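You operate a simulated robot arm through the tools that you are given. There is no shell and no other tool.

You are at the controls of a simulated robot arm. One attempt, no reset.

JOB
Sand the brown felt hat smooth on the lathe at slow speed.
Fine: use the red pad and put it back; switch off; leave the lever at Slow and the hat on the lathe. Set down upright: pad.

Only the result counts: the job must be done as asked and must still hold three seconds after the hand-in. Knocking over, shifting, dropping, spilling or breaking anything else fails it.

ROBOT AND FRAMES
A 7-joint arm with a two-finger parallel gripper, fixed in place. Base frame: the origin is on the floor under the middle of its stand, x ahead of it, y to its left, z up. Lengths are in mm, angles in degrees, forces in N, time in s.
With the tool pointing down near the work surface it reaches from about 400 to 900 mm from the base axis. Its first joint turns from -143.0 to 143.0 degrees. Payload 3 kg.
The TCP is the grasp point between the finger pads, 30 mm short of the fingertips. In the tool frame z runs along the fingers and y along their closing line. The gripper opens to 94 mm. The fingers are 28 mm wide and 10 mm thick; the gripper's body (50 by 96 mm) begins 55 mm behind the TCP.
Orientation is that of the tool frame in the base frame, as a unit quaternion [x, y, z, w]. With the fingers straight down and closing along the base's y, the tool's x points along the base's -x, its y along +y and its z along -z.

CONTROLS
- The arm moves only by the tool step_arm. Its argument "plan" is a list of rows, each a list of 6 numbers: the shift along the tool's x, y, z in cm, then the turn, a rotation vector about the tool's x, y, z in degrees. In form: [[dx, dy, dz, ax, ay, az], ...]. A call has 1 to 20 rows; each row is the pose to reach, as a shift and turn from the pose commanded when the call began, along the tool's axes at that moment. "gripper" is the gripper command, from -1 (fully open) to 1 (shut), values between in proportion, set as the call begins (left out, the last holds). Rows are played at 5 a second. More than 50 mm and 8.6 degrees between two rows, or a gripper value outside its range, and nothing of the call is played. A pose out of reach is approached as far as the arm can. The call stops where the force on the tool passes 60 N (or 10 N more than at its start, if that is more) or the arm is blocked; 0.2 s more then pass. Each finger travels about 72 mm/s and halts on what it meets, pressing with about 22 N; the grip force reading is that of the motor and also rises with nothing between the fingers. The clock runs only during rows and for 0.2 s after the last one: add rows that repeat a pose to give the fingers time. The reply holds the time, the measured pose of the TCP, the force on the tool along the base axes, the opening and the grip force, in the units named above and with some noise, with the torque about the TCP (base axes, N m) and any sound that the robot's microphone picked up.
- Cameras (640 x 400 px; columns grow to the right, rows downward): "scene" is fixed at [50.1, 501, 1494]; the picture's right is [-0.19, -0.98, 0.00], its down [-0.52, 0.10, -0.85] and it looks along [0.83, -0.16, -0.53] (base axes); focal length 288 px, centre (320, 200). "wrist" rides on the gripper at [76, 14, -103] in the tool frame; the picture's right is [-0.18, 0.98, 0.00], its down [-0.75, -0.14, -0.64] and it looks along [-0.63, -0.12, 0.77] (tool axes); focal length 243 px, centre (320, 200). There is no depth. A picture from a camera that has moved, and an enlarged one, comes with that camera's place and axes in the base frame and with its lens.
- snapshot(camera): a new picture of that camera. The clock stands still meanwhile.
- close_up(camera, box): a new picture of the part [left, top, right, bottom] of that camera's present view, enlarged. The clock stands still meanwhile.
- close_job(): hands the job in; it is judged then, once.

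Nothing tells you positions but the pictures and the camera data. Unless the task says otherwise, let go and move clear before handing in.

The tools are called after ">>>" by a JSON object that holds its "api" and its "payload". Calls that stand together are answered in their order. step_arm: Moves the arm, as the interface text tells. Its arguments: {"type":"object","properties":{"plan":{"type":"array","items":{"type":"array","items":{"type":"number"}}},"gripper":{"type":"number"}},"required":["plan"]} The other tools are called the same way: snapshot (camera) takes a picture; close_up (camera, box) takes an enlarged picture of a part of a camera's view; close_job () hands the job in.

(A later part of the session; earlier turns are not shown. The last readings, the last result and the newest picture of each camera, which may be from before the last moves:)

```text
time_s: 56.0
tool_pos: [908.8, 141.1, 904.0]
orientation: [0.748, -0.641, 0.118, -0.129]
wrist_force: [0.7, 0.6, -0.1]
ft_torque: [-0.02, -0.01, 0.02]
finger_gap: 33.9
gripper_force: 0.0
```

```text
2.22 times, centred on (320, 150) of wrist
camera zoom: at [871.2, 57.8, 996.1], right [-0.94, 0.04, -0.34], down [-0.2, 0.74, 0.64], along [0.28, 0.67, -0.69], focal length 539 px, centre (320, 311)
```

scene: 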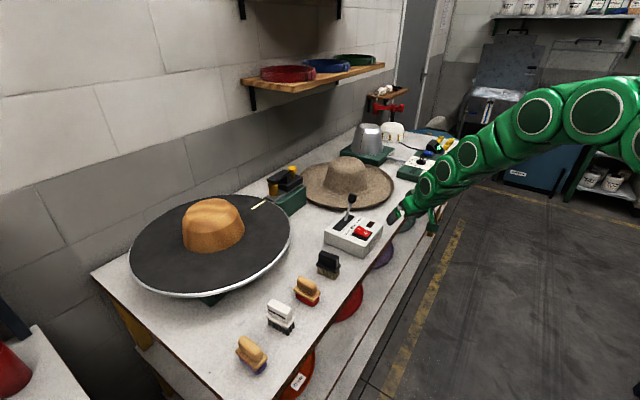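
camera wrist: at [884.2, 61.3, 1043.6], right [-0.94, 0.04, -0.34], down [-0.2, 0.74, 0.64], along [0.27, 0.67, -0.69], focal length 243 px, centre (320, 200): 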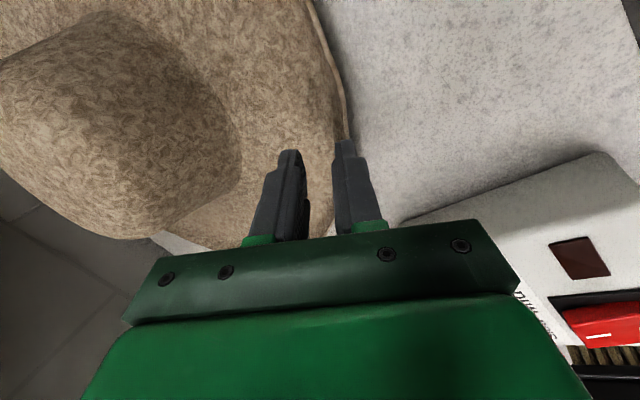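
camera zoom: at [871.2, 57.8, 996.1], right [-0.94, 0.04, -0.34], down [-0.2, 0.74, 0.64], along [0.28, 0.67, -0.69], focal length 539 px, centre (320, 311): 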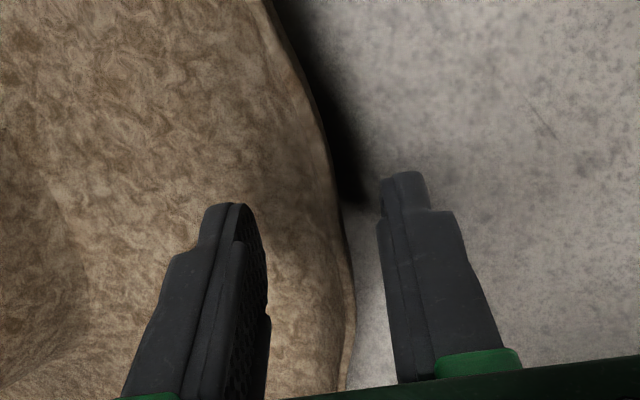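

No contact with the fingers around the lip. Now I'll close in two stages, sinking 2 mm in between.

>>> {"api": "step_arm", "payload": {"plan": [[0, 0, 0, 0, 0, 0], [0, 0, 0, 0, 0, 0], [0, 0.07, 0.19, 0, 0, 0], [0, 0.07, 0.19, 0, 0, 0]], "gripper": 0.489}}

>>> {"api": "step_arm", "payload": {"plan": [[0, 0, 0, 0, 0, 0], [0, 0, 0, 0, 0, 0], [0, 0, 0, 0, 0, 0], [0, 0, 0, 0, 0, 0]], "gripper": 1}}

>>> {"api": "close_up", "payload": {"camera": "wrist", "box": [240, 60, 400, 240]}}

>>> {"api": "close_up", "payload": {"camera": "scene", "box": [350, 180, 390, 215]}}

```text
time_s: 57.0
tool_pos: [907.6, 140.3, 902.2]
orientation: [0.748, -0.64, 0.119, -0.13]
wrist_force: [-0.4, 0.3, -0.1]
ft_torque: [0.03, -0.01, -0.01]
finger_gap: 23.9
gripper_force: 0.1
```

```text
time_s: 58.0
tool_pos: [907.9, 139.4, 901.9]
orientation: [0.748, -0.64, 0.117, -0.13]
wrist_force: [0.4, -0.3, -1.3]
ft_torque: [-0.04, 0.33, -0.08]
finger_gap: 14.7
gripper_force: 22.3
```

```text
2.22 times, centred on (320, 150) of wrist
camera zoom: at [871.0, 57.6, 994.1], right [-0.94, 0.04, -0.34], down [-0.2, 0.74, 0.64], along [0.28, 0.67, -0.69], focal length 539 px, centre (320, 311)
```

zoom: 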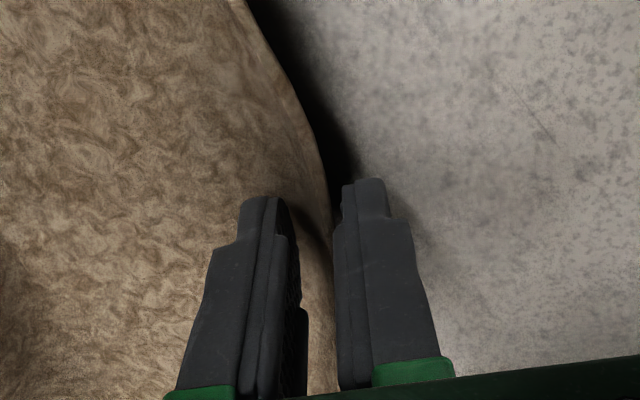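

```text
11.43 times, centred on (370, 198) of scene
camera zoom: at [50.1, 501.0, 1494.0], right [-0.19, -0.98, 0.0], down [-0.52, 0.1, -0.85], along [0.83, -0.16, -0.53], focal length 3297 px, centre (-251, 229)
```

zoom: 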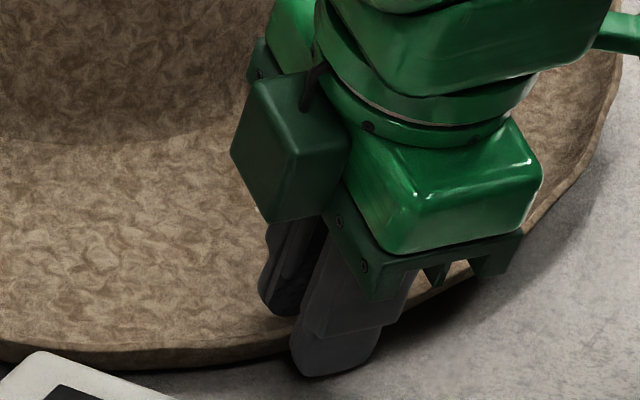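

The lip is gripped (14.7 mm, 22 N), and the residual torque has the sign that holds the hat's far side up. I'll lift slowly by 20 mm and check.

>>> {"api": "step_arm", "payload": {"plan": [[0, -0.1, -0.28, 0, 0, 0], [0, -0.21, -0.56, 0, 0, 0], [0, -0.35, -0.94, 0, 0, 0], [0, -0.52, -1.41, 0, 0, 0], [0, -0.69, -1.88, 0, 0, 0], [0, -0.69, -1.88, 0, 0, 0]]}}

>>> {"api": "snapshot", "payload": {"camera": "wrist"}}

>>> {"api": "close_up", "payload": {"camera": "scene", "box": [290, 130, 430, 230]}}

```text
time_s: 59.4
tool_pos: [907.5, 141.9, 923.0]
orientation: [0.747, -0.641, 0.118, -0.13]
wrist_force: [-0.2, -0.6, -2.7]
ft_torque: [-0.17, 0.43, -0.26]
finger_gap: 14.1
gripper_force: 22.2
```

```text
taken
camera wrist: at [871.1, 58.7, 1014.0], right [-0.94, 0.04, -0.34], down [-0.2, 0.74, 0.64], along [0.28, 0.67, -0.69], focal length 243 px, centre (320, 200)
```

wrist: 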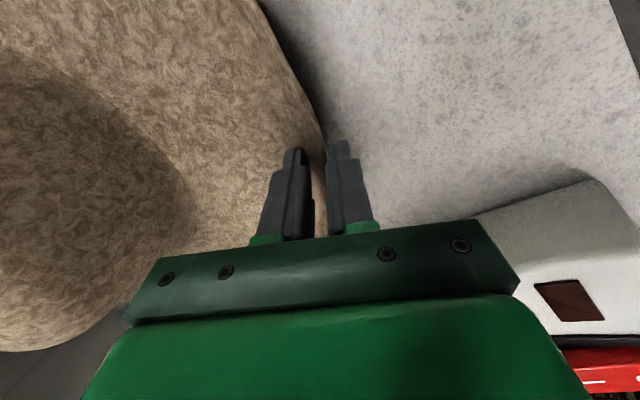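

```text
4.00 times, centred on (360, 180) of scene
camera zoom: at [50.1, 501.0, 1494.0], right [-0.19, -0.98, 0.0], down [-0.52, 0.1, -0.85], along [0.83, -0.16, -0.53], focal length 1154 px, centre (160, 280)
```

zoom: 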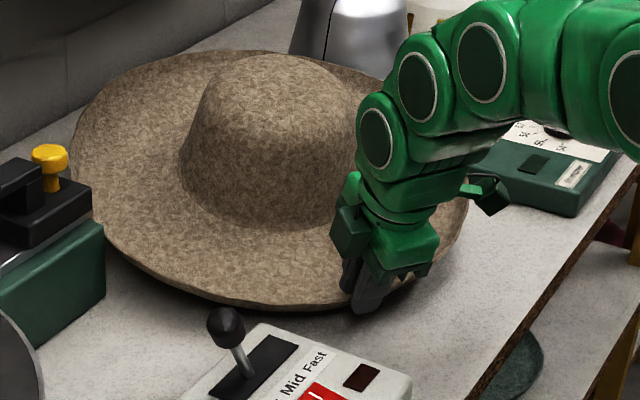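

The hat is lifted off the bench (about 2.6 N), held by the lip with its far side tilted up somewhat. I'll lift another 60 mm gently and look again.

>>> {"api": "step_arm", "payload": {"plan": [[0, -0.35, -0.94, 0, 0, 0], [0, -0.7, -1.88, 0, 0, 0], [0, -1.05, -2.82, 0, 0, 0], [0, -1.4, -3.76, 0, 0, 0], [0, -1.75, -4.7, 0, 0, 0], [0, -2.1, -5.64, 0, 0, 0], [0, -2.1, -5.64, 0, 0, 0]]}}

>>> {"api": "snapshot", "payload": {"camera": "scene"}}

>>> {"api": "snapshot", "payload": {"camera": "wrist"}}

```text
time_s: 61.0
tool_pos: [907.0, 143.9, 982.2]
orientation: [0.747, -0.641, 0.119, -0.13]
wrist_force: [0.7, -0.3, -1.9]
ft_torque: [-0.08, 0.32, 0.02]
finger_gap: 11.3
gripper_force: 22.2
```

```text
taken
```

scene: 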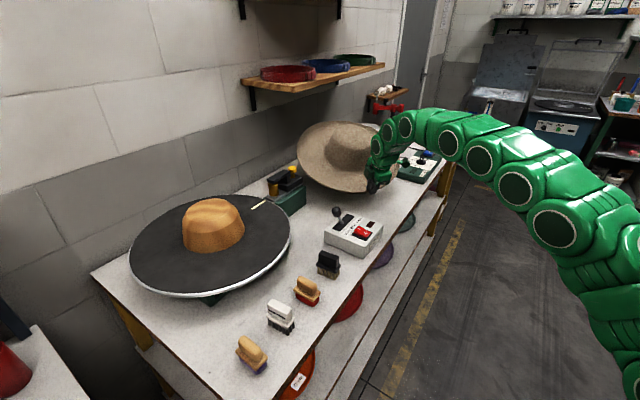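

```text
taken
camera wrist: at [871.0, 59.0, 1073.8], right [-0.94, 0.04, -0.34], down [-0.2, 0.74, 0.64], along [0.28, 0.67, -0.69], focal length 243 px, centre (320, 200)
```

wrist: 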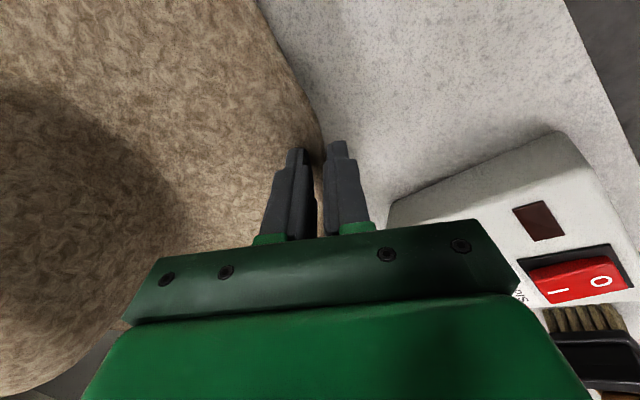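

The lip has settled flush between the pads (gap 11 mm), so the hat is held firmly but tilted with its far side up. I'll zoom to judge the tilt angle.

>>> {"api": "close_up", "payload": {"camera": "scene", "box": [290, 110, 410, 200]}}

```text
4.44 times, centred on (350, 155) of scene
camera zoom: at [50.1, 501.0, 1494.0], right [-0.19, -0.98, 0.0], down [-0.52, 0.1, -0.85], along [0.83, -0.16, -0.53], focal length 1282 px, centre (187, 400)
```

zoom: 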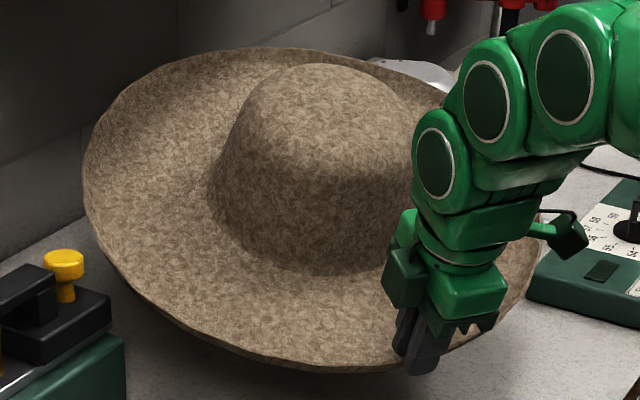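

The hat is tilted about 20° far-side-up relative to level. I'll raise and retract it while rotating the tool toward vertical to level it.

>>> {"api": "step_arm", "payload": {"plan": [[0, 0.48, -1.54, -2, 0, 0], [0, 0.95, -3.08, -4, 0, 0], [0, 1.43, -4.62, -6, 0, 0], [0, 1.9, -6.16, -8, 0, 0], [0, 2.38, -7.7, -10, 0, 0], [0, 2.85, -9.24, -12, 0, 0], [0, 3.33, -10.78, -14, 0, 0], [0, 3.8, -12.3, -16, 0, 0], [0, 4.28, -13.9, -18, 0, 0], [0, 4.75, -15.4, -20, 0, 0], [0, 4.75, -15.4, -20, 0, 0]]}}

>>> {"api": "snapshot", "payload": {"camera": "scene"}}

>>> {"api": "snapshot", "payload": {"camera": "wrist"}}

```text
time_s: 63.4
tool_pos: [809.4, 128.7, 1109.3]
orientation: [0.759, -0.652, 0.004, 0.003]
wrist_force: [0.0, -0.1, -1.2]
ft_torque: [-0.08, 0.34, 0.0]
finger_gap: 11.0
gripper_force: 21.2
```

```text
taken
```

scene: 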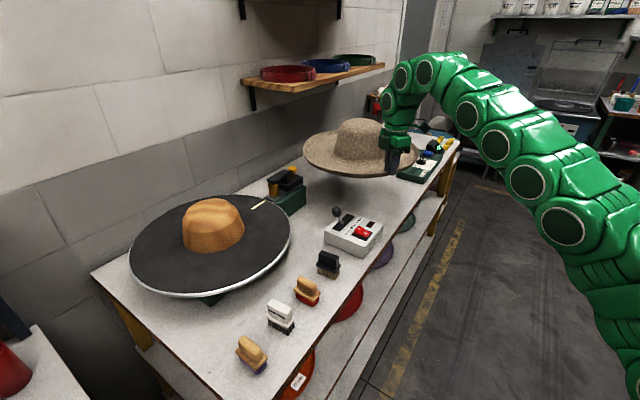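

```text
taken
camera wrist: at [807.5, 50.6, 1212.9], right [-1.0, 0.03, 0.0], down [0.02, 0.77, 0.63], along [0.02, 0.63, -0.77], focal length 243 px, centre (320, 200)
```

wrist: 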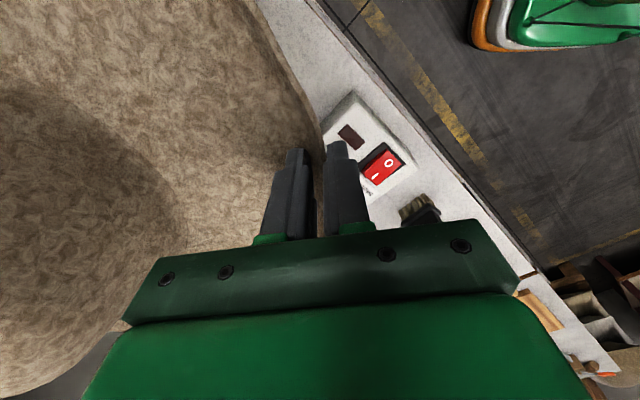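

>>> {"api": "close_up", "payload": {"camera": "scene", "box": [290, 105, 430, 205]}}

>>> {"api": "close_up", "payload": {"camera": "wrist", "box": [240, 100, 400, 240]}}

```text
4.00 times, centred on (360, 155) of scene
camera zoom: at [50.1, 501.0, 1494.0], right [-0.19, -0.98, 0.0], down [-0.52, 0.1, -0.85], along [0.83, -0.16, -0.53], focal length 1154 px, centre (160, 380)
```

zoom: 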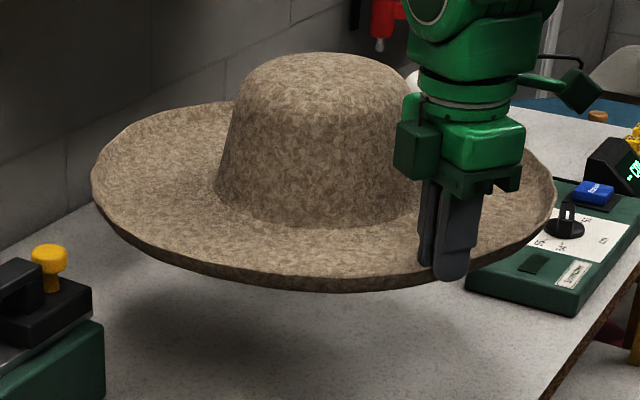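

```text
2.86 times, centred on (320, 170) of wrist
camera zoom: at [807.5, 50.6, 1212.9], right [-1.0, 0.03, 0.0], down [0.02, 0.77, 0.63], along [0.02, 0.63, -0.77], focal length 693 px, centre (320, 286)
```

zoom: 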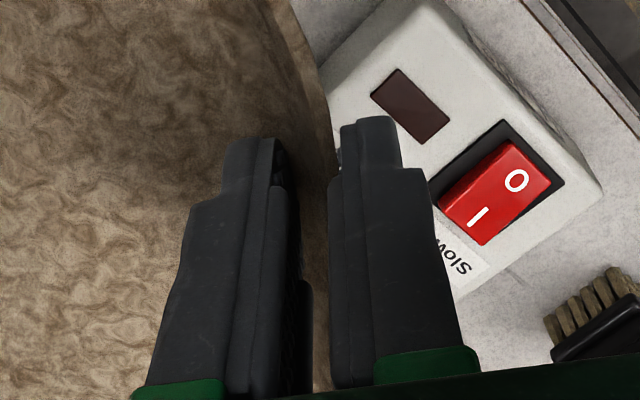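

The hat is now nearly level and holds steadily. I'll raise 24 mm more, then swing the hat on an arc over the lathe (TCP target about (606, 527), hat centre over (760, 669)).

>>> {"api": "step_arm", "payload": {"plan": [[0, 0, -0.8, 0, 0, 0], [0, 0, -1.6, 0, 0, 0], [0, 0, -2.4, 0, 0, 0], [0, 0, -2.4, 0, 0, 0]]}}

>>> {"api": "step_arm", "payload": {"plan": [[-2.28, 0.13, 0, 0, 0, -1.63], [-4.56, 0.31, 0, 0, 0, -3.26], [-6.83, 0.56, 0, 0, 0, -4.89], [-9.09, 0.88, 0, 0, 0, -6.52], [-11.33, 1.25, 0, 0, 0, -8.15], [-13.56, 1.69, 0, 0, 0, -9.78], [-15.78, 2.19, 0, 0, 0, -11.41], [-17.98, 2.75, 0, 0, 0, -13.04], [-20.16, 3.37, 0, 0, 0, -14.67], [-22.33, 4.06, 0, 0, 0, -16.3], [-24.46, 4.8, 0, 0, 0, -17.93], [-26.58, 5.6, 0, 0, 0, -19.56], [-28.67, 6.45, 0, 0, 0, -21.19], [-30.74, 7.37, 0, 0, 0, -22.82], [-32.77, 8.34, 0, 0, 0, -24.45], [-34.78, 9.37, 0, 0, 0, -26.08], [-36.75, 10.45, 0, 0, 0, -27.71], [-38.69, 11.58, 0, 0, 0, -29.34], [-40.6, 12.77, 0, 0, 0, -30.97], [-42.47, 14.01, 0, 0, 0, -32.6]]}}

>>> {"api": "snapshot", "payload": {"camera": "scene"}}

>>> {"api": "snapshot", "payload": {"camera": "wrist"}}

```text
time_s: 64.4
tool_pos: [810.3, 128.5, 1134.7]
orientation: [0.759, -0.651, 0.005, 0.002]
wrist_force: [1.0, -0.1, -1.5]
ft_torque: [-0.04, 0.36, -0.01]
finger_gap: 11.4
gripper_force: 21.9
```

```text
time_s: 68.6
tool_pos: [606.5, 527.5, 1128.5]
orientation: [0.911, -0.412, 0.004, 0.004]
wrist_force: [0.2, -0.5, -1.8]
ft_torque: [-0.23, 0.3, 0.01]
finger_gap: 11.2
gripper_force: 22.1
```

```text
taken
```

scene: 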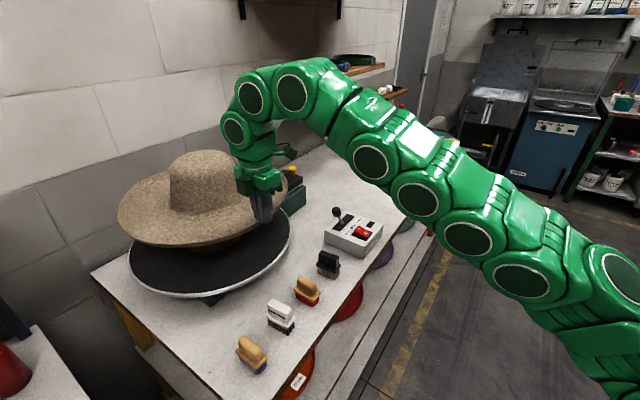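

```text
taken
camera wrist: at [646.1, 459.2, 1231.2], right [-0.86, -0.51, 0.0], down [-0.4, 0.67, 0.63], along [-0.32, 0.54, -0.77], focal length 243 px, centre (320, 200)
```

wrist: 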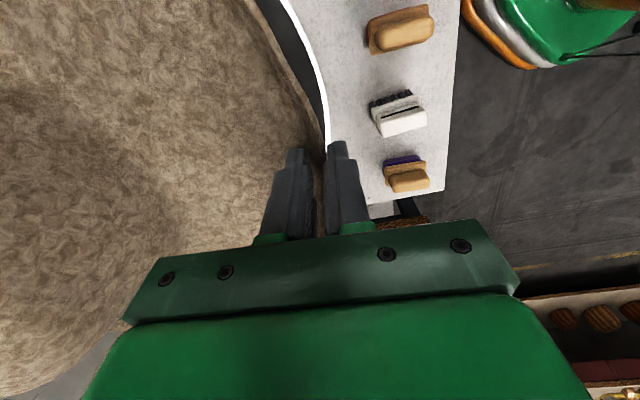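

The hat is over the lathe. I'll zoom to compare the brim with the disc.

>>> {"api": "close_up", "payload": {"camera": "scene", "box": [100, 130, 320, 320]}}

>>> {"api": "close_up", "payload": {"camera": "wrist", "box": [180, 0, 400, 220]}}

```text
2.11 times, centred on (210, 225) of scene
camera zoom: at [50.1, 501.0, 1494.0], right [-0.19, -0.98, 0.0], down [-0.52, 0.1, -0.85], along [0.83, -0.16, -0.53], focal length 607 px, centre (552, 147)
```

zoom: 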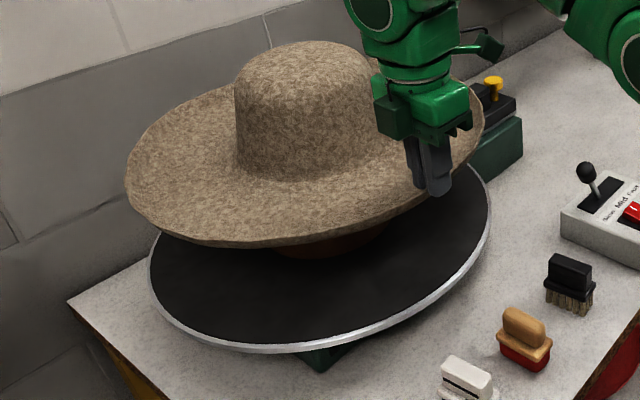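

```text
1.82 times, centred on (290, 110) of wrist
camera zoom: at [646.1, 459.2, 1231.2], right [-0.86, -0.51, 0.0], down [-0.4, 0.67, 0.63], along [-0.32, 0.54, -0.77], focal length 441 px, centre (374, 364)
```

zoom: 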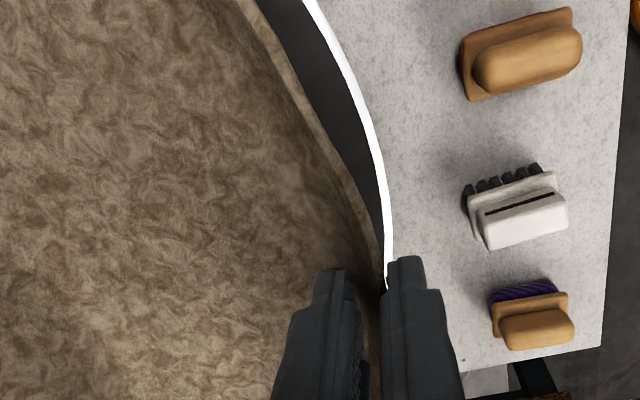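

The hat is roughly concentric with the disc and about level. I'll lower straight down 60 mm so the block enters the crown, and check the forces.

>>> {"api": "step_arm", "payload": {"plan": [[0, 0, 1.0, 0, 0, 0], [0, 0, 2.0, 0, 0, 0], [0, 0, 3.0, 0, 0, 0], [0, 0, 4.0, 0, 0, 0], [0, 0, 5.0, 0, 0, 0], [0, 0, 6.0, 0, 0, 0], [0, 0, 6.0, 0, 0, 0]]}}

>>> {"api": "close_up", "payload": {"camera": "scene", "box": [100, 130, 320, 320]}}

>>> {"api": "close_up", "payload": {"camera": "wrist", "box": [180, 0, 400, 220]}}

```text
time_s: 70.2
tool_pos: [606.6, 526.6, 1069.4]
orientation: [0.911, -0.412, 0.005, 0.004]
wrist_force: [0.4, 0.6, -2.5]
ft_torque: [-0.26, 0.27, 0.02]
finger_gap: 11.1
gripper_force: 22.0
```

```text
2.11 times, centred on (210, 225) of scene
camera zoom: at [50.1, 501.0, 1494.0], right [-0.19, -0.98, 0.0], down [-0.52, 0.1, -0.85], along [0.83, -0.16, -0.53], focal length 607 px, centre (552, 147)
```

zoom: 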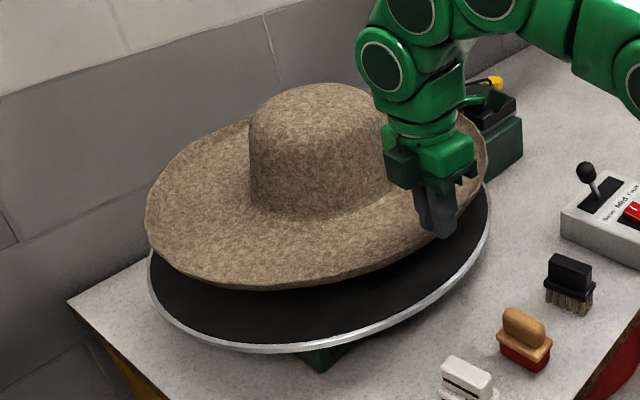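

```text
1.82 times, centred on (290, 110) of wrist
camera zoom: at [646.6, 458.4, 1172.1], right [-0.86, -0.51, 0.0], down [-0.4, 0.67, 0.63], along [-0.32, 0.54, -0.77], focal length 441 px, centre (374, 364)
```

zoom: 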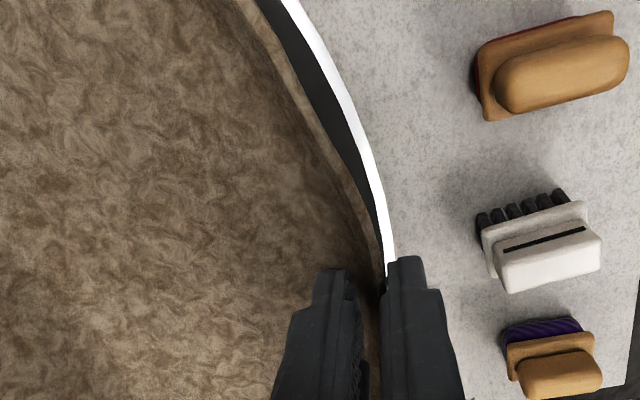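

>>> {"api": "step_arm", "payload": {"plan": [[0, 0, 0.6, 0, 0, 0], [0, 0, 1.2, 0, 0, 0], [0, 0, 1.8, 0, 0, 0], [0, 0, 2.4, 0, 0, 0], [0, 0, 3.0, 0, 0, 0], [0, 0, 3.0, 0, 0, 0]]}}

>>> {"api": "close_up", "payload": {"camera": "scene", "box": [100, 130, 320, 320]}}

>>> {"api": "close_up", "payload": {"camera": "wrist", "box": [180, 0, 400, 220]}}

```text
time_s: 71.6
tool_pos: [607.5, 526.5, 1038.4]
orientation: [0.911, -0.412, 0.005, 0.003]
wrist_force: [0.5, -0.6, -1.5]
ft_torque: [-0.25, 0.28, -0.02]
finger_gap: 11.4
gripper_force: 22.0
```

```text
2.11 times, centred on (210, 225) of scene
camera zoom: at [50.1, 501.0, 1494.0], right [-0.19, -0.98, 0.0], down [-0.52, 0.1, -0.85], along [0.83, -0.16, -0.53], focal length 607 px, centre (552, 147)
```

zoom: 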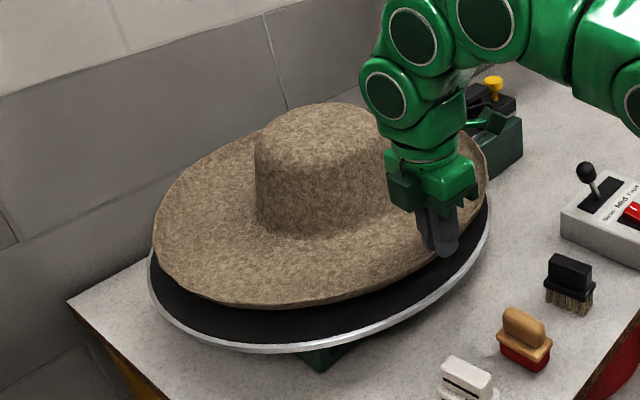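

```text
1.82 times, centred on (290, 110) of wrist
camera zoom: at [647.5, 459.1, 1142.3], right [-0.86, -0.51, 0.0], down [-0.4, 0.67, 0.63], along [-0.32, 0.54, -0.77], focal length 441 px, centre (374, 364)
```

zoom: 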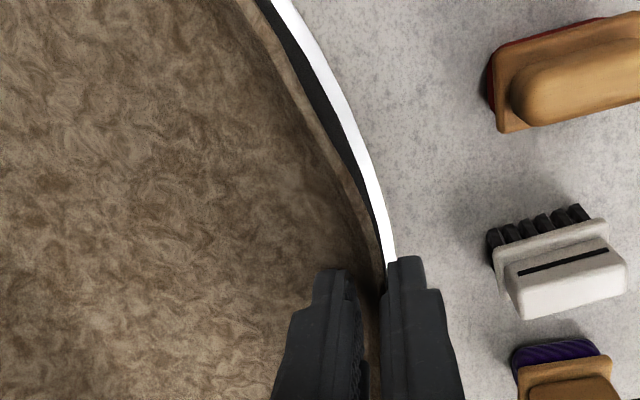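

No contact yet. I'll lower another 25 mm in small steps.

>>> {"api": "step_arm", "payload": {"plan": [[0, 0, 0.4, 0, 0, 0], [0, 0, 0.8, 0, 0, 0], [0, 0, 1.2, 0, 0, 0], [0, 0, 1.6, 0, 0, 0], [0, 0, 2.0, 0, 0, 0], [0, 0, 2.4, 0, 0, 0], [0, 0, 2.4, 0, 0, 0]]}}

>>> {"api": "close_up", "payload": {"camera": "scene", "box": [100, 130, 320, 320]}}

>>> {"api": "close_up", "payload": {"camera": "wrist", "box": [180, 0, 400, 220]}}

```text
time_s: 73.2
tool_pos: [607.0, 525.9, 1014.6]
orientation: [0.911, -0.411, 0.005, 0.004]
wrist_force: [-0.3, 2.1, 1.3]
ft_torque: [0.43, -0.27, 0.35]
finger_gap: 12.1
gripper_force: 21.9
```

```text
2.11 times, centred on (210, 225) of scene
camera zoom: at [50.1, 501.0, 1494.0], right [-0.19, -0.98, 0.0], down [-0.52, 0.1, -0.85], along [0.83, -0.16, -0.53], focal length 607 px, centre (552, 147)
```

zoom: 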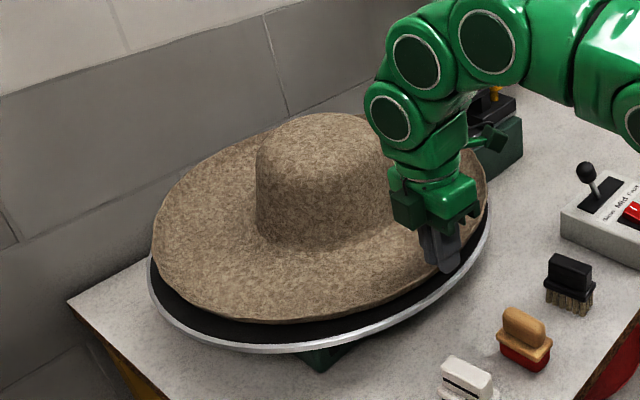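

```text
1.82 times, centred on (290, 110) of wrist
camera zoom: at [647.7, 458.9, 1118.1], right [-0.86, -0.51, 0.0], down [-0.39, 0.67, 0.63], along [-0.32, 0.54, -0.77], focal length 441 px, centre (374, 364)
```

zoom: 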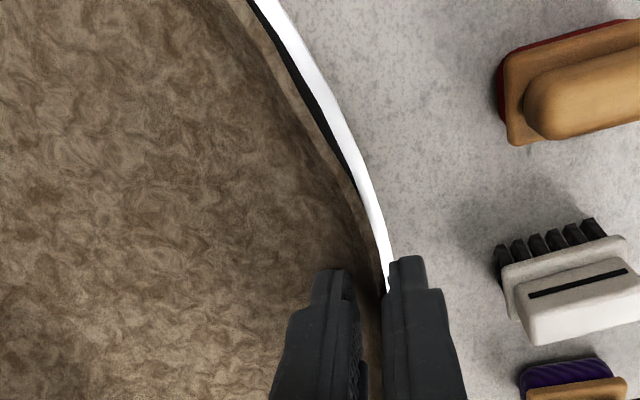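

The crown has met the block: force points toward +y, so the hat sits a few mm too far toward −y. I'll raise slightly, shift ~7 mm in +y, and lower again.

>>> {"api": "step_arm", "payload": {"plan": [[0, 0, -0.5, 0, 0, 0], [0, 0, -0.8, 0, 0, 0], [-0.26, -0.23, -0.8, 0, 0, 0], [-0.52, -0.46, -0.8, 0, 0, 0], [-0.52, -0.46, -0.4, 0, 0, 0], [-0.52, -0.46, 0, 0, 0, 0], [-0.52, -0.46, 0.2, 0, 0, 0], [-0.52, -0.46, 0.2, 0, 0, 0]]}}

>>> {"api": "close_up", "payload": {"camera": "scene", "box": [100, 130, 320, 320]}}

```text
time_s: 75.0
tool_pos: [608.1, 532.5, 1012.7]
orientation: [0.911, -0.412, 0.004, 0.003]
wrist_force: [0.8, 0.0, -2.8]
ft_torque: [-0.23, 0.26, -0.04]
finger_gap: 11.2
gripper_force: 21.8
```

```text
2.11 times, centred on (210, 225) of scene
camera zoom: at [50.1, 501.0, 1494.0], right [-0.19, -0.98, 0.0], down [-0.52, 0.1, -0.85], along [0.83, -0.16, -0.53], focal length 607 px, centre (552, 147)
```

zoom: 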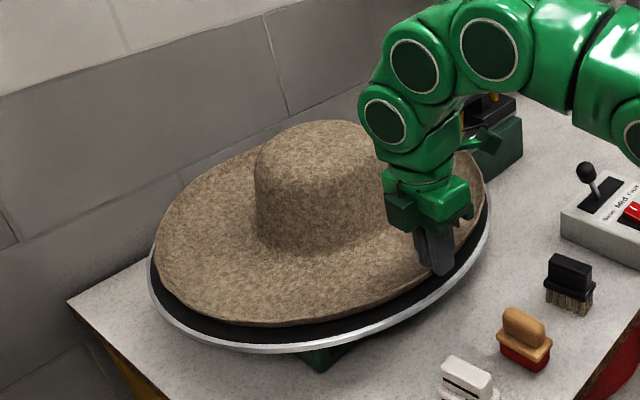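

That freed it: no contact at the same height now. Continuing down in 2 mm steps.

>>> {"api": "step_arm", "payload": {"plan": [[0, 0, 0.2, 0, 0, 0], [0, 0, 0.4, 0, 0, 0], [0, 0, 0.6, 0, 0, 0], [0, 0, 0.8, 0, 0, 0], [0, 0, 0.8, 0, 0, 0]]}}

>>> {"api": "close_up", "payload": {"camera": "scene", "box": [100, 130, 320, 320]}}

>>> {"api": "close_up", "payload": {"camera": "wrist", "box": [180, 0, 400, 220]}}

```text
time_s: 76.2
tool_pos: [607.9, 532.5, 1004.4]
orientation: [0.911, -0.413, 0.005, 0.005]
wrist_force: [0.2, 1.1, 1.4]
ft_torque: [0.5, 0.06, 0.05]
finger_gap: 11.7
gripper_force: 22.2
```

```text
2.11 times, centred on (210, 225) of scene
camera zoom: at [50.1, 501.0, 1494.0], right [-0.19, -0.98, 0.0], down [-0.52, 0.1, -0.85], along [0.83, -0.16, -0.53], focal length 607 px, centre (552, 147)
```

zoom: 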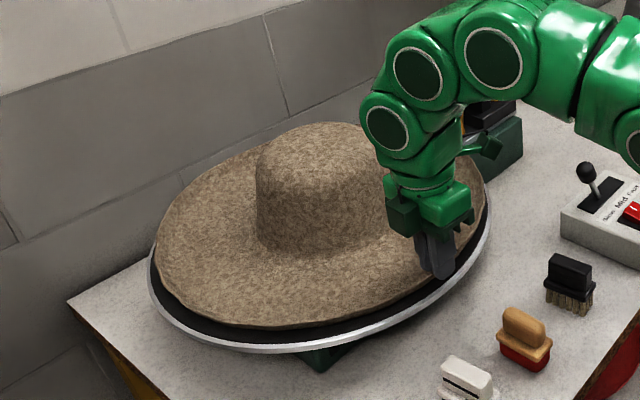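

```text
1.82 times, centred on (290, 110) of wrist
camera zoom: at [648.4, 465.3, 1108.4], right [-0.86, -0.51, 0.0], down [-0.4, 0.67, 0.63], along [-0.32, 0.54, -0.77], focal length 441 px, centre (374, 364)
```

zoom: 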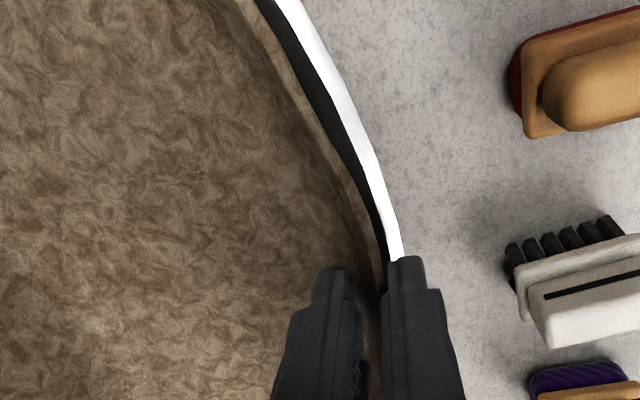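

The brim has reached the disc (TCP height matches the bench grip offset exactly). I'll open the fingers a little and rise straight up.

>>> {"api": "step_arm", "payload": {"plan": [[0, 0, 0, 0, 0, 0], [0, 0, 0, 0, 0, 0], [0, 0, 0, 0, 0, 0]], "gripper": 0.532}}

>>> {"api": "close_up", "payload": {"camera": "scene", "box": [100, 130, 320, 320]}}

>>> {"api": "close_up", "payload": {"camera": "wrist", "box": [240, 60, 400, 240]}}

```text
time_s: 77.0
tool_pos: [609.6, 533.2, 1005.8]
orientation: [0.911, -0.413, 0.005, 0.004]
wrist_force: [-0.3, 0.2, -0.2]
ft_torque: [0.0, 0.01, 0.0]
finger_gap: 22.2
gripper_force: 0.1
```

```text
2.11 times, centred on (210, 225) of scene
camera zoom: at [50.1, 501.0, 1494.0], right [-0.19, -0.98, 0.0], down [-0.52, 0.1, -0.85], along [0.83, -0.16, -0.53], focal length 607 px, centre (552, 147)
```

zoom: 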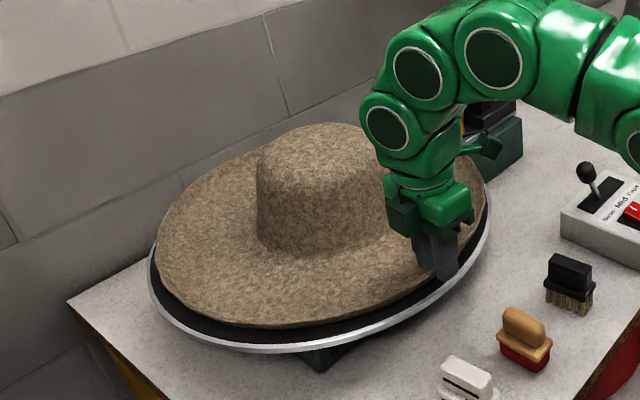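

```text
2.22 times, centred on (320, 150) of wrist
camera zoom: at [648.4, 465.3, 1108.5], right [-0.86, -0.51, 0.0], down [-0.4, 0.67, 0.63], along [-0.32, 0.54, -0.77], focal length 539 px, centre (320, 311)
```

zoom: 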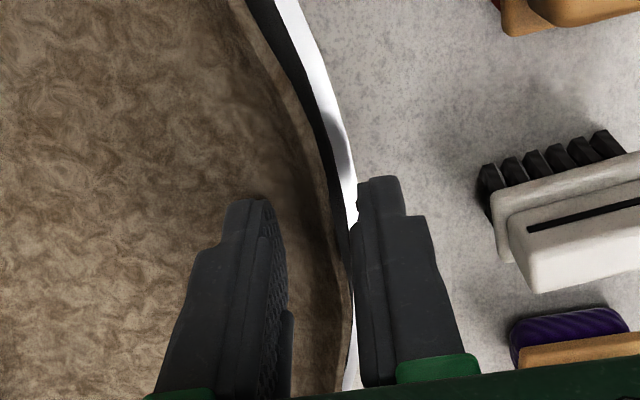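

Released; forces are zero and the hat rests. Rising straight up now.

>>> {"api": "step_arm", "payload": {"plan": [[0, 0, -0.5, 0, 0, 0], [0, 0, -1.2, 0, 0, 0], [0, 0, -2.5, 0, 0, 0], [0, 0, -5.0, 0, 0, 0], [0, 0, -8.0, 0, 0, 0], [0, 0, -8.0, 0, 0, 0]]}}

>>> {"api": "close_up", "payload": {"camera": "scene", "box": [100, 130, 320, 320]}}

>>> {"api": "snapshot", "payload": {"camera": "wrist"}}

```text
time_s: 78.4
tool_pos: [607.0, 533.5, 1084.8]
orientation: [0.911, -0.412, 0.005, 0.003]
wrist_force: [0.0, 0.0, 0.0]
ft_torque: [-0.03, 0.01, 0.04]
finger_gap: 21.9
gripper_force: 0.2
```

```text
2.11 times, centred on (210, 225) of scene
camera zoom: at [50.1, 501.0, 1494.0], right [-0.19, -0.98, 0.0], down [-0.52, 0.1, -0.85], along [0.83, -0.16, -0.53], focal length 607 px, centre (552, 147)
```

zoom: 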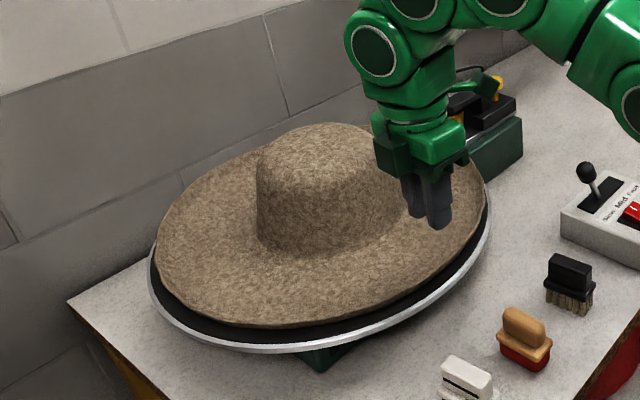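

```text
taken
camera wrist: at [646.6, 466.0, 1188.5], right [-0.86, -0.51, 0.0], down [-0.4, 0.67, 0.63], along [-0.32, 0.54, -0.77], focal length 243 px, centre (320, 200)
```

wrist: 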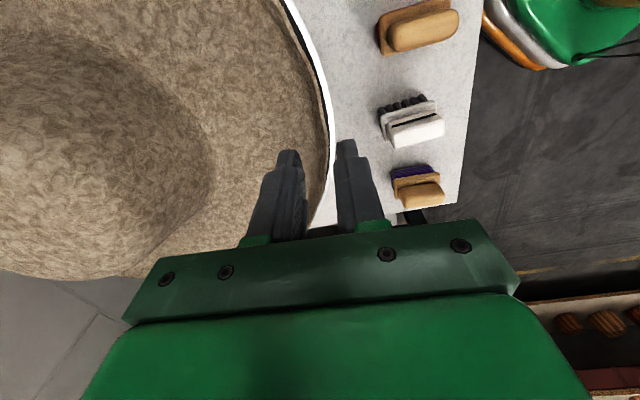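

The hat is on the lathe. I'll zoom in to check it is seated level and concentric.

>>> {"api": "close_up", "payload": {"camera": "scene", "box": [140, 230, 290, 310]}}

>>> {"api": "close_up", "payload": {"camera": "scene", "box": [130, 180, 300, 300]}}

>>> {"api": "close_up", "payload": {"camera": "wrist", "box": [200, 0, 360, 220]}}

```text
4.27 times, centred on (215, 270) of scene
camera zoom: at [50.1, 501.0, 1494.0], right [-0.19, -0.98, 0.0], down [-0.52, 0.1, -0.85], along [0.83, -0.16, -0.53], focal length 1231 px, centre (768, -99)
```

zoom: 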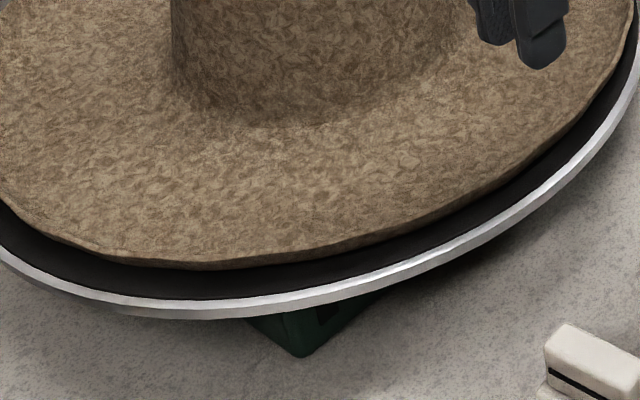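

```text
3.33 times, centred on (215, 240) of scene
camera zoom: at [50.1, 501.0, 1494.0], right [-0.19, -0.98, 0.0], down [-0.52, 0.1, -0.85], along [0.83, -0.16, -0.53], focal length 962 px, centre (670, 67)
```

zoom: 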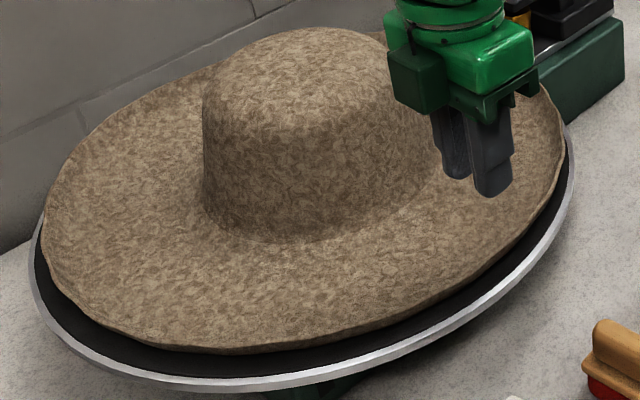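

```text
1.82 times, centred on (280, 110) of wrist
camera zoom: at [646.6, 466.0, 1188.5], right [-0.86, -0.51, 0.0], down [-0.4, 0.67, 0.63], along [-0.32, 0.54, -0.77], focal length 441 px, centre (393, 364)
```

zoom: 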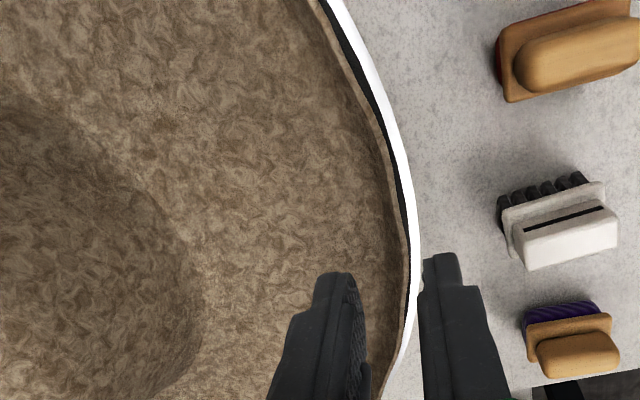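

The hat sits concentric on the block with the brim on the disc. Next I'll go to the switch box: move above it with the tool straight down, yaw 45°, and look at the rocker.

>>> {"api": "step_arm", "payload": {"plan": [[2.63, 0.9, 0, 0, 0, 7.2], [5.26, 1.81, 0, 0, 0, 14.4], [7.9, 2.71, 0, 0, 0, 21.6], [10.53, 3.61, 0, 0, 0, 28.8], [13.16, 4.51, 0, 0, 0, 36.0], [15.79, 5.42, 0, 0, 0, 43.2], [18.42, 6.32, 0, 0, 0, 50.4], [21.05, 7.22, 0, 0, 0, 57.6], [23.69, 8.12, 0, 0, 0, 64.8], [26.32, 9.03, 0, 0, 0, 72.0], [28.95, 9.93, 0, 0, 0, 79.2], [31.58, 10.83, 0, 0, 0, 86.4], [31.58, 10.83, 0, 0, 0, 86.4]], "gripper": 1}}

>>> {"api": "snapshot", "payload": {"camera": "wrist"}}

>>> {"api": "snapshot", "payload": {"camera": "scene"}}

```text
time_s: 81.2
tool_pos: [735.0, 226.5, 1089.4]
orientation: [-0.381, 0.924, -0.006, 0.001]
wrist_force: [0.0, 0.1, 0.1]
ft_torque: [0.01, 0.03, 0.03]
finger_gap: 0.0
gripper_force: 22.1
```

```text
taken
camera wrist: at [670.9, 182.3, 1192.6], right [-0.56, 0.83, -0.01], down [0.63, 0.44, 0.64], along [0.53, 0.35, -0.77], focal length 243 px, centre (320, 200)
```

wrist: 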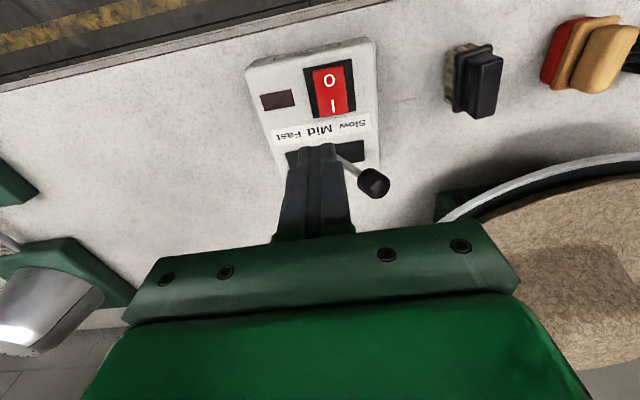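

```text
taken
```

scene: 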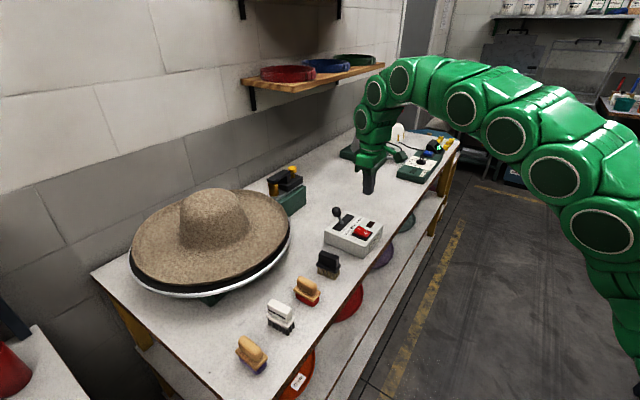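

>>> {"api": "close_up", "payload": {"camera": "wrist", "box": [230, 30, 400, 150]}}

>>> {"api": "close_up", "payload": {"camera": "scene", "box": [340, 210, 390, 250]}}

```text
3.33 times, centred on (315, 90) of wrist
camera zoom: at [670.9, 182.3, 1192.6], right [-0.56, 0.83, -0.01], down [0.63, 0.44, 0.64], along [0.53, 0.35, -0.77], focal length 809 px, centre (337, 567)
```

zoom: 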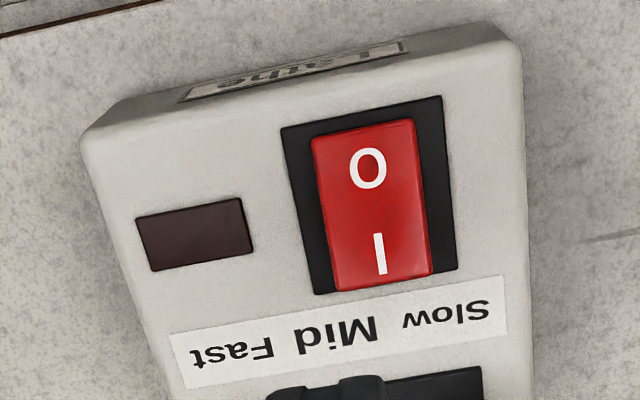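

```text
10.00 times, centred on (365, 230) of scene
camera zoom: at [50.1, 501.0, 1494.0], right [-0.19, -0.98, 0.0], down [-0.52, 0.1, -0.85], along [0.83, -0.16, -0.53], focal length 2885 px, centre (-130, -100)
```

zoom: 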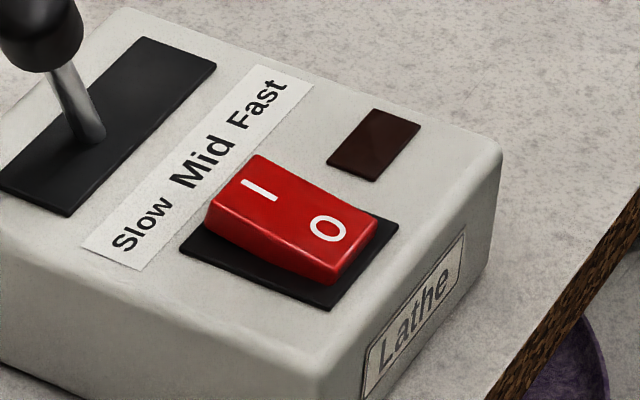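

The rocker is at O (I end raised), spanning (713, 217) to (743, 247). I'll hover over the I end at about (740, 243) with closed fingers.

>>> {"api": "step_arm", "payload": {"plan": [[-1.54, 0.98, 0, 0, 0, 0], [-1.54, 0.98, 4.0, 0, 0, 0], [-1.54, 0.98, 8.0, 0, 0, 0], [-1.54, 0.98, 11.4, 0, 0, 0], [-1.54, 0.98, 11.4, 0, 0, 0]]}}

>>> {"api": "snapshot", "payload": {"camera": "wrist"}}

>>> {"api": "close_up", "payload": {"camera": "scene", "box": [320, 180, 400, 260]}}

```text
time_s: 82.4
tool_pos: [739.7, 244.7, 974.0]
orientation: [-0.381, 0.924, -0.006, 0.001]
wrist_force: [-0.9, -0.6, 0.4]
ft_torque: [0.01, -0.02, -0.03]
finger_gap: 0.2
gripper_force: 22.0
```

```text
taken
camera wrist: at [675.9, 200.8, 1076.3], right [-0.56, 0.83, -0.01], down [0.63, 0.44, 0.64], along [0.53, 0.35, -0.77], focal length 243 px, centre (320, 200)
```

wrist: 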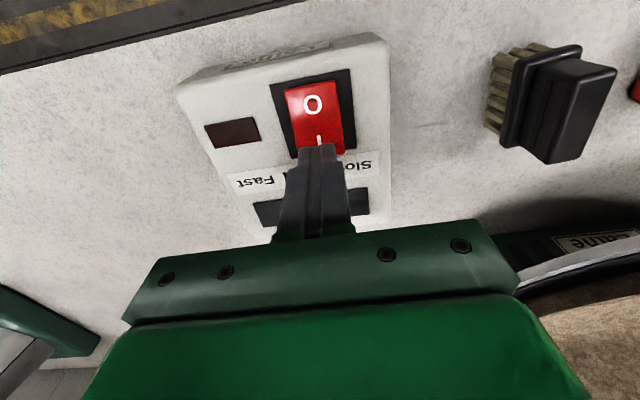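

```text
5.00 times, centred on (360, 220) of scene
camera zoom: at [50.1, 501.0, 1494.0], right [-0.19, -0.98, 0.0], down [-0.52, 0.1, -0.85], along [0.83, -0.16, -0.53], focal length 1442 px, centre (120, 100)
```

zoom: 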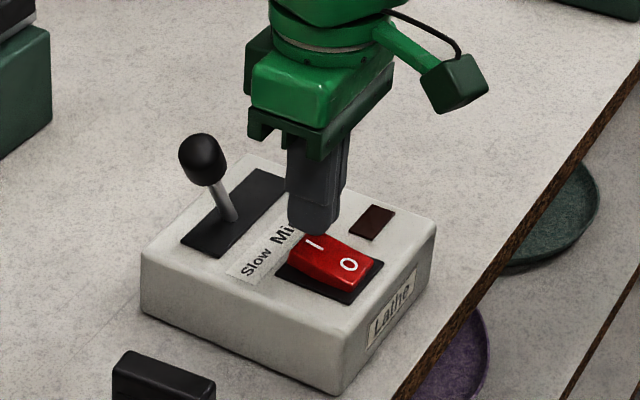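

The fingertips are over the I end. Pressing down slowly.

>>> {"api": "step_arm", "payload": {"plan": [[0, 0, 0.5, 0, 0, 0], [0, 0, 0.9, 0, 0, 0], [0, 0, 1.1, 0, 0, 0], [0, 0, 1.3, 0, 0, 0], [0, 0, 1.5, 0, 0, 0], [0, 0, 1.7, 0, 0, 0], [0, 0, 1.9, 0, 0, 0], [0, 0, 2.0, 0, 0, 0]]}}

>>> {"api": "close_up", "payload": {"camera": "scene", "box": [320, 180, 400, 260]}}

```text
time_s: 84.2
tool_pos: [739.7, 242.3, 958.1]
orientation: [-0.381, 0.925, -0.006, 0.004]
wrist_force: [-7.2, 5.6, 60.9]
ft_torque: [-0.21, 0.89, -0.36]
finger_gap: 0.0
gripper_force: 21.8
```

```text
5.00 times, centred on (360, 220) of scene
camera zoom: at [50.1, 501.0, 1494.0], right [-0.19, -0.98, 0.0], down [-0.52, 0.1, -0.85], along [0.83, -0.16, -0.53], focal length 1442 px, centre (120, 100)
```

zoom: 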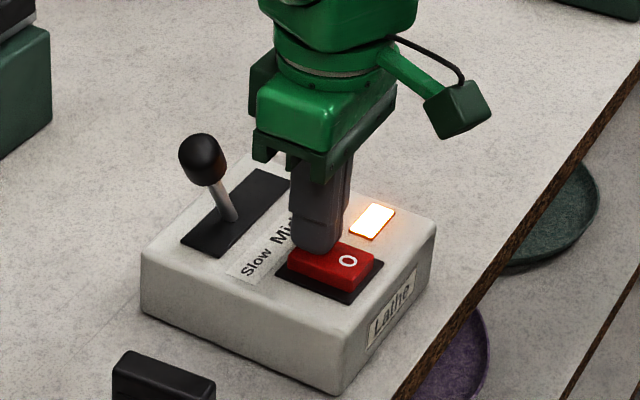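

The indicator lamp is lit: the lathe is on. I'll rise and check that the hat spins steadily.

>>> {"api": "step_arm", "payload": {"plan": [[0, 0, -1.5, 0, 0, 0], [0, 0, -4.0, 0, 0, 0], [0, 0, -8.0, 0, 0, 0], [0, 0, -11.0, 0, 0, 0]]}}

>>> {"api": "close_up", "payload": {"camera": "scene", "box": [110, 160, 400, 320]}}

>>> {"api": "snapshot", "payload": {"camera": "wrist"}}

```text
time_s: 85.2
tool_pos: [739.6, 240.3, 1063.9]
orientation: [-0.382, 0.924, -0.006, 0.0]
wrist_force: [0.7, 0.2, -0.3]
ft_torque: [0.04, -0.01, 0.01]
finger_gap: 0.2
gripper_force: 21.9
```

```text
2.21 times, centred on (255, 240) of scene
camera zoom: at [50.1, 501.0, 1494.0], right [-0.19, -0.98, 0.0], down [-0.52, 0.1, -0.85], along [0.83, -0.16, -0.53], focal length 637 px, centre (463, 112)
```

zoom: 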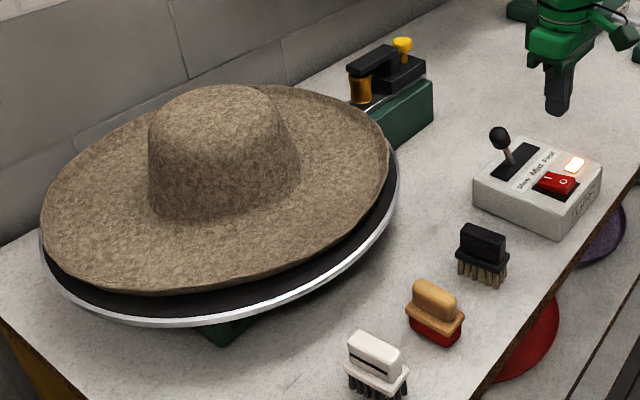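

```text
taken
camera wrist: at [675.0, 196.2, 1167.2], right [-0.56, 0.83, -0.01], down [0.63, 0.44, 0.64], along [0.53, 0.35, -0.77], focal length 243 px, centre (320, 200)
```

wrist: 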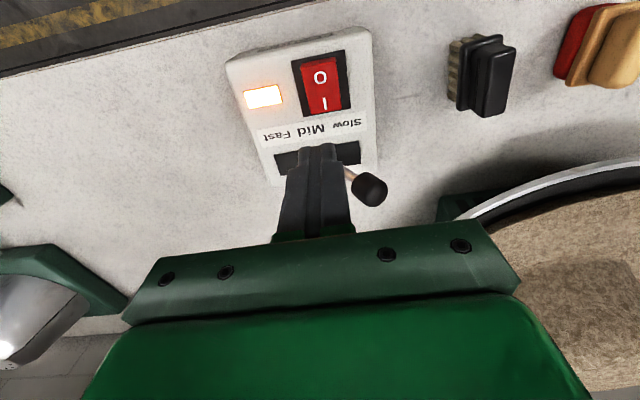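

The lathe is running with the hat on it. Now to the red pad: I'll move above its handle near (556, 436) with the fingers opening across the handle.

>>> {"api": "step_arm", "payload": {"plan": [[-0.13, 4.47, 0, 0, 0, 0], [-0.26, 8.94, 0, 0, 0, 0], [-0.4, 13.41, 0, 0, 0, 0], [-0.53, 17.88, 0, 0, 0, 0], [-0.66, 22.35, 0, 0, 0, 0], [-0.79, 26.82, 0, 0, 0, 0], [-0.79, 26.82, 0, 0, 0, 0]], "gripper": -0.1}}

>>> {"api": "snapshot", "payload": {"camera": "wrist"}}

>>> {"api": "close_up", "payload": {"camera": "scene", "box": [110, 160, 400, 320]}}

```text
time_s: 86.8
tool_pos: [556.7, 438.5, 1062.1]
orientation: [-0.382, 0.924, -0.006, 0.0]
wrist_force: [0.3, 0.5, -0.3]
ft_torque: [0.03, 0.02, 0.0]
finger_gap: 51.5
gripper_force: 0.0
```

```text
taken
camera wrist: at [492.9, 394.2, 1163.7], right [-0.56, 0.83, -0.01], down [0.63, 0.44, 0.64], along [0.53, 0.35, -0.77], focal length 243 px, centre (320, 200)
```

wrist: 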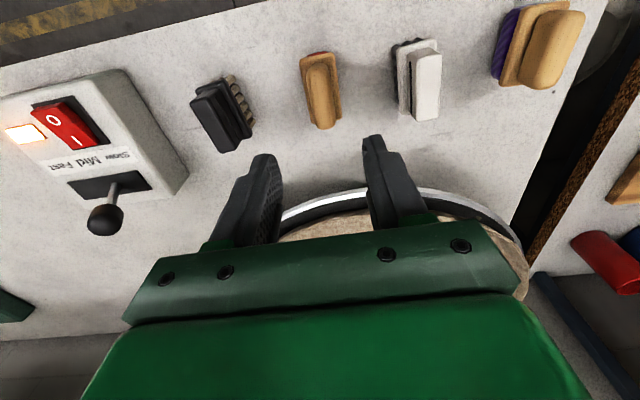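

```text
2.21 times, centred on (255, 240) of scene
camera zoom: at [50.1, 501.0, 1494.0], right [-0.19, -0.98, 0.0], down [-0.52, 0.1, -0.85], along [0.83, -0.16, -0.53], focal length 637 px, centre (463, 112)
```

zoom: 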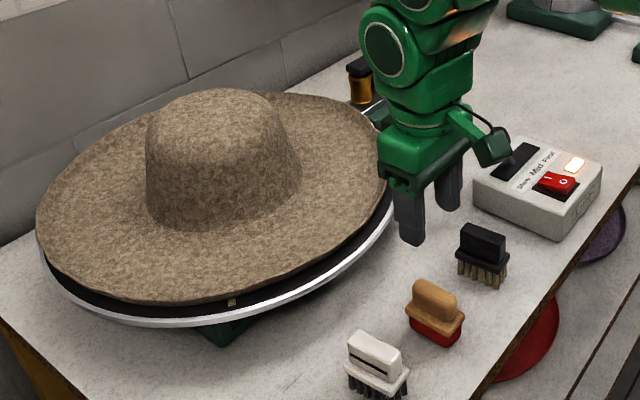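

The disc mark has moved and the hat turns with it. Zooming on the pad handle to centre the grasp.

>>> {"api": "close_up", "payload": {"camera": "wrist", "box": [270, 30, 370, 150]}}

```text
3.33 times, centred on (320, 90) of wrist
camera zoom: at [492.9, 394.2, 1163.7], right [-0.56, 0.83, -0.01], down [0.63, 0.44, 0.64], along [0.53, 0.35, -0.77], focal length 809 px, centre (320, 567)
```

zoom: 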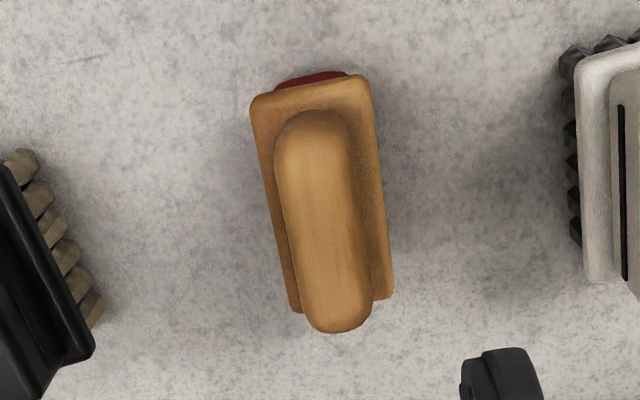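

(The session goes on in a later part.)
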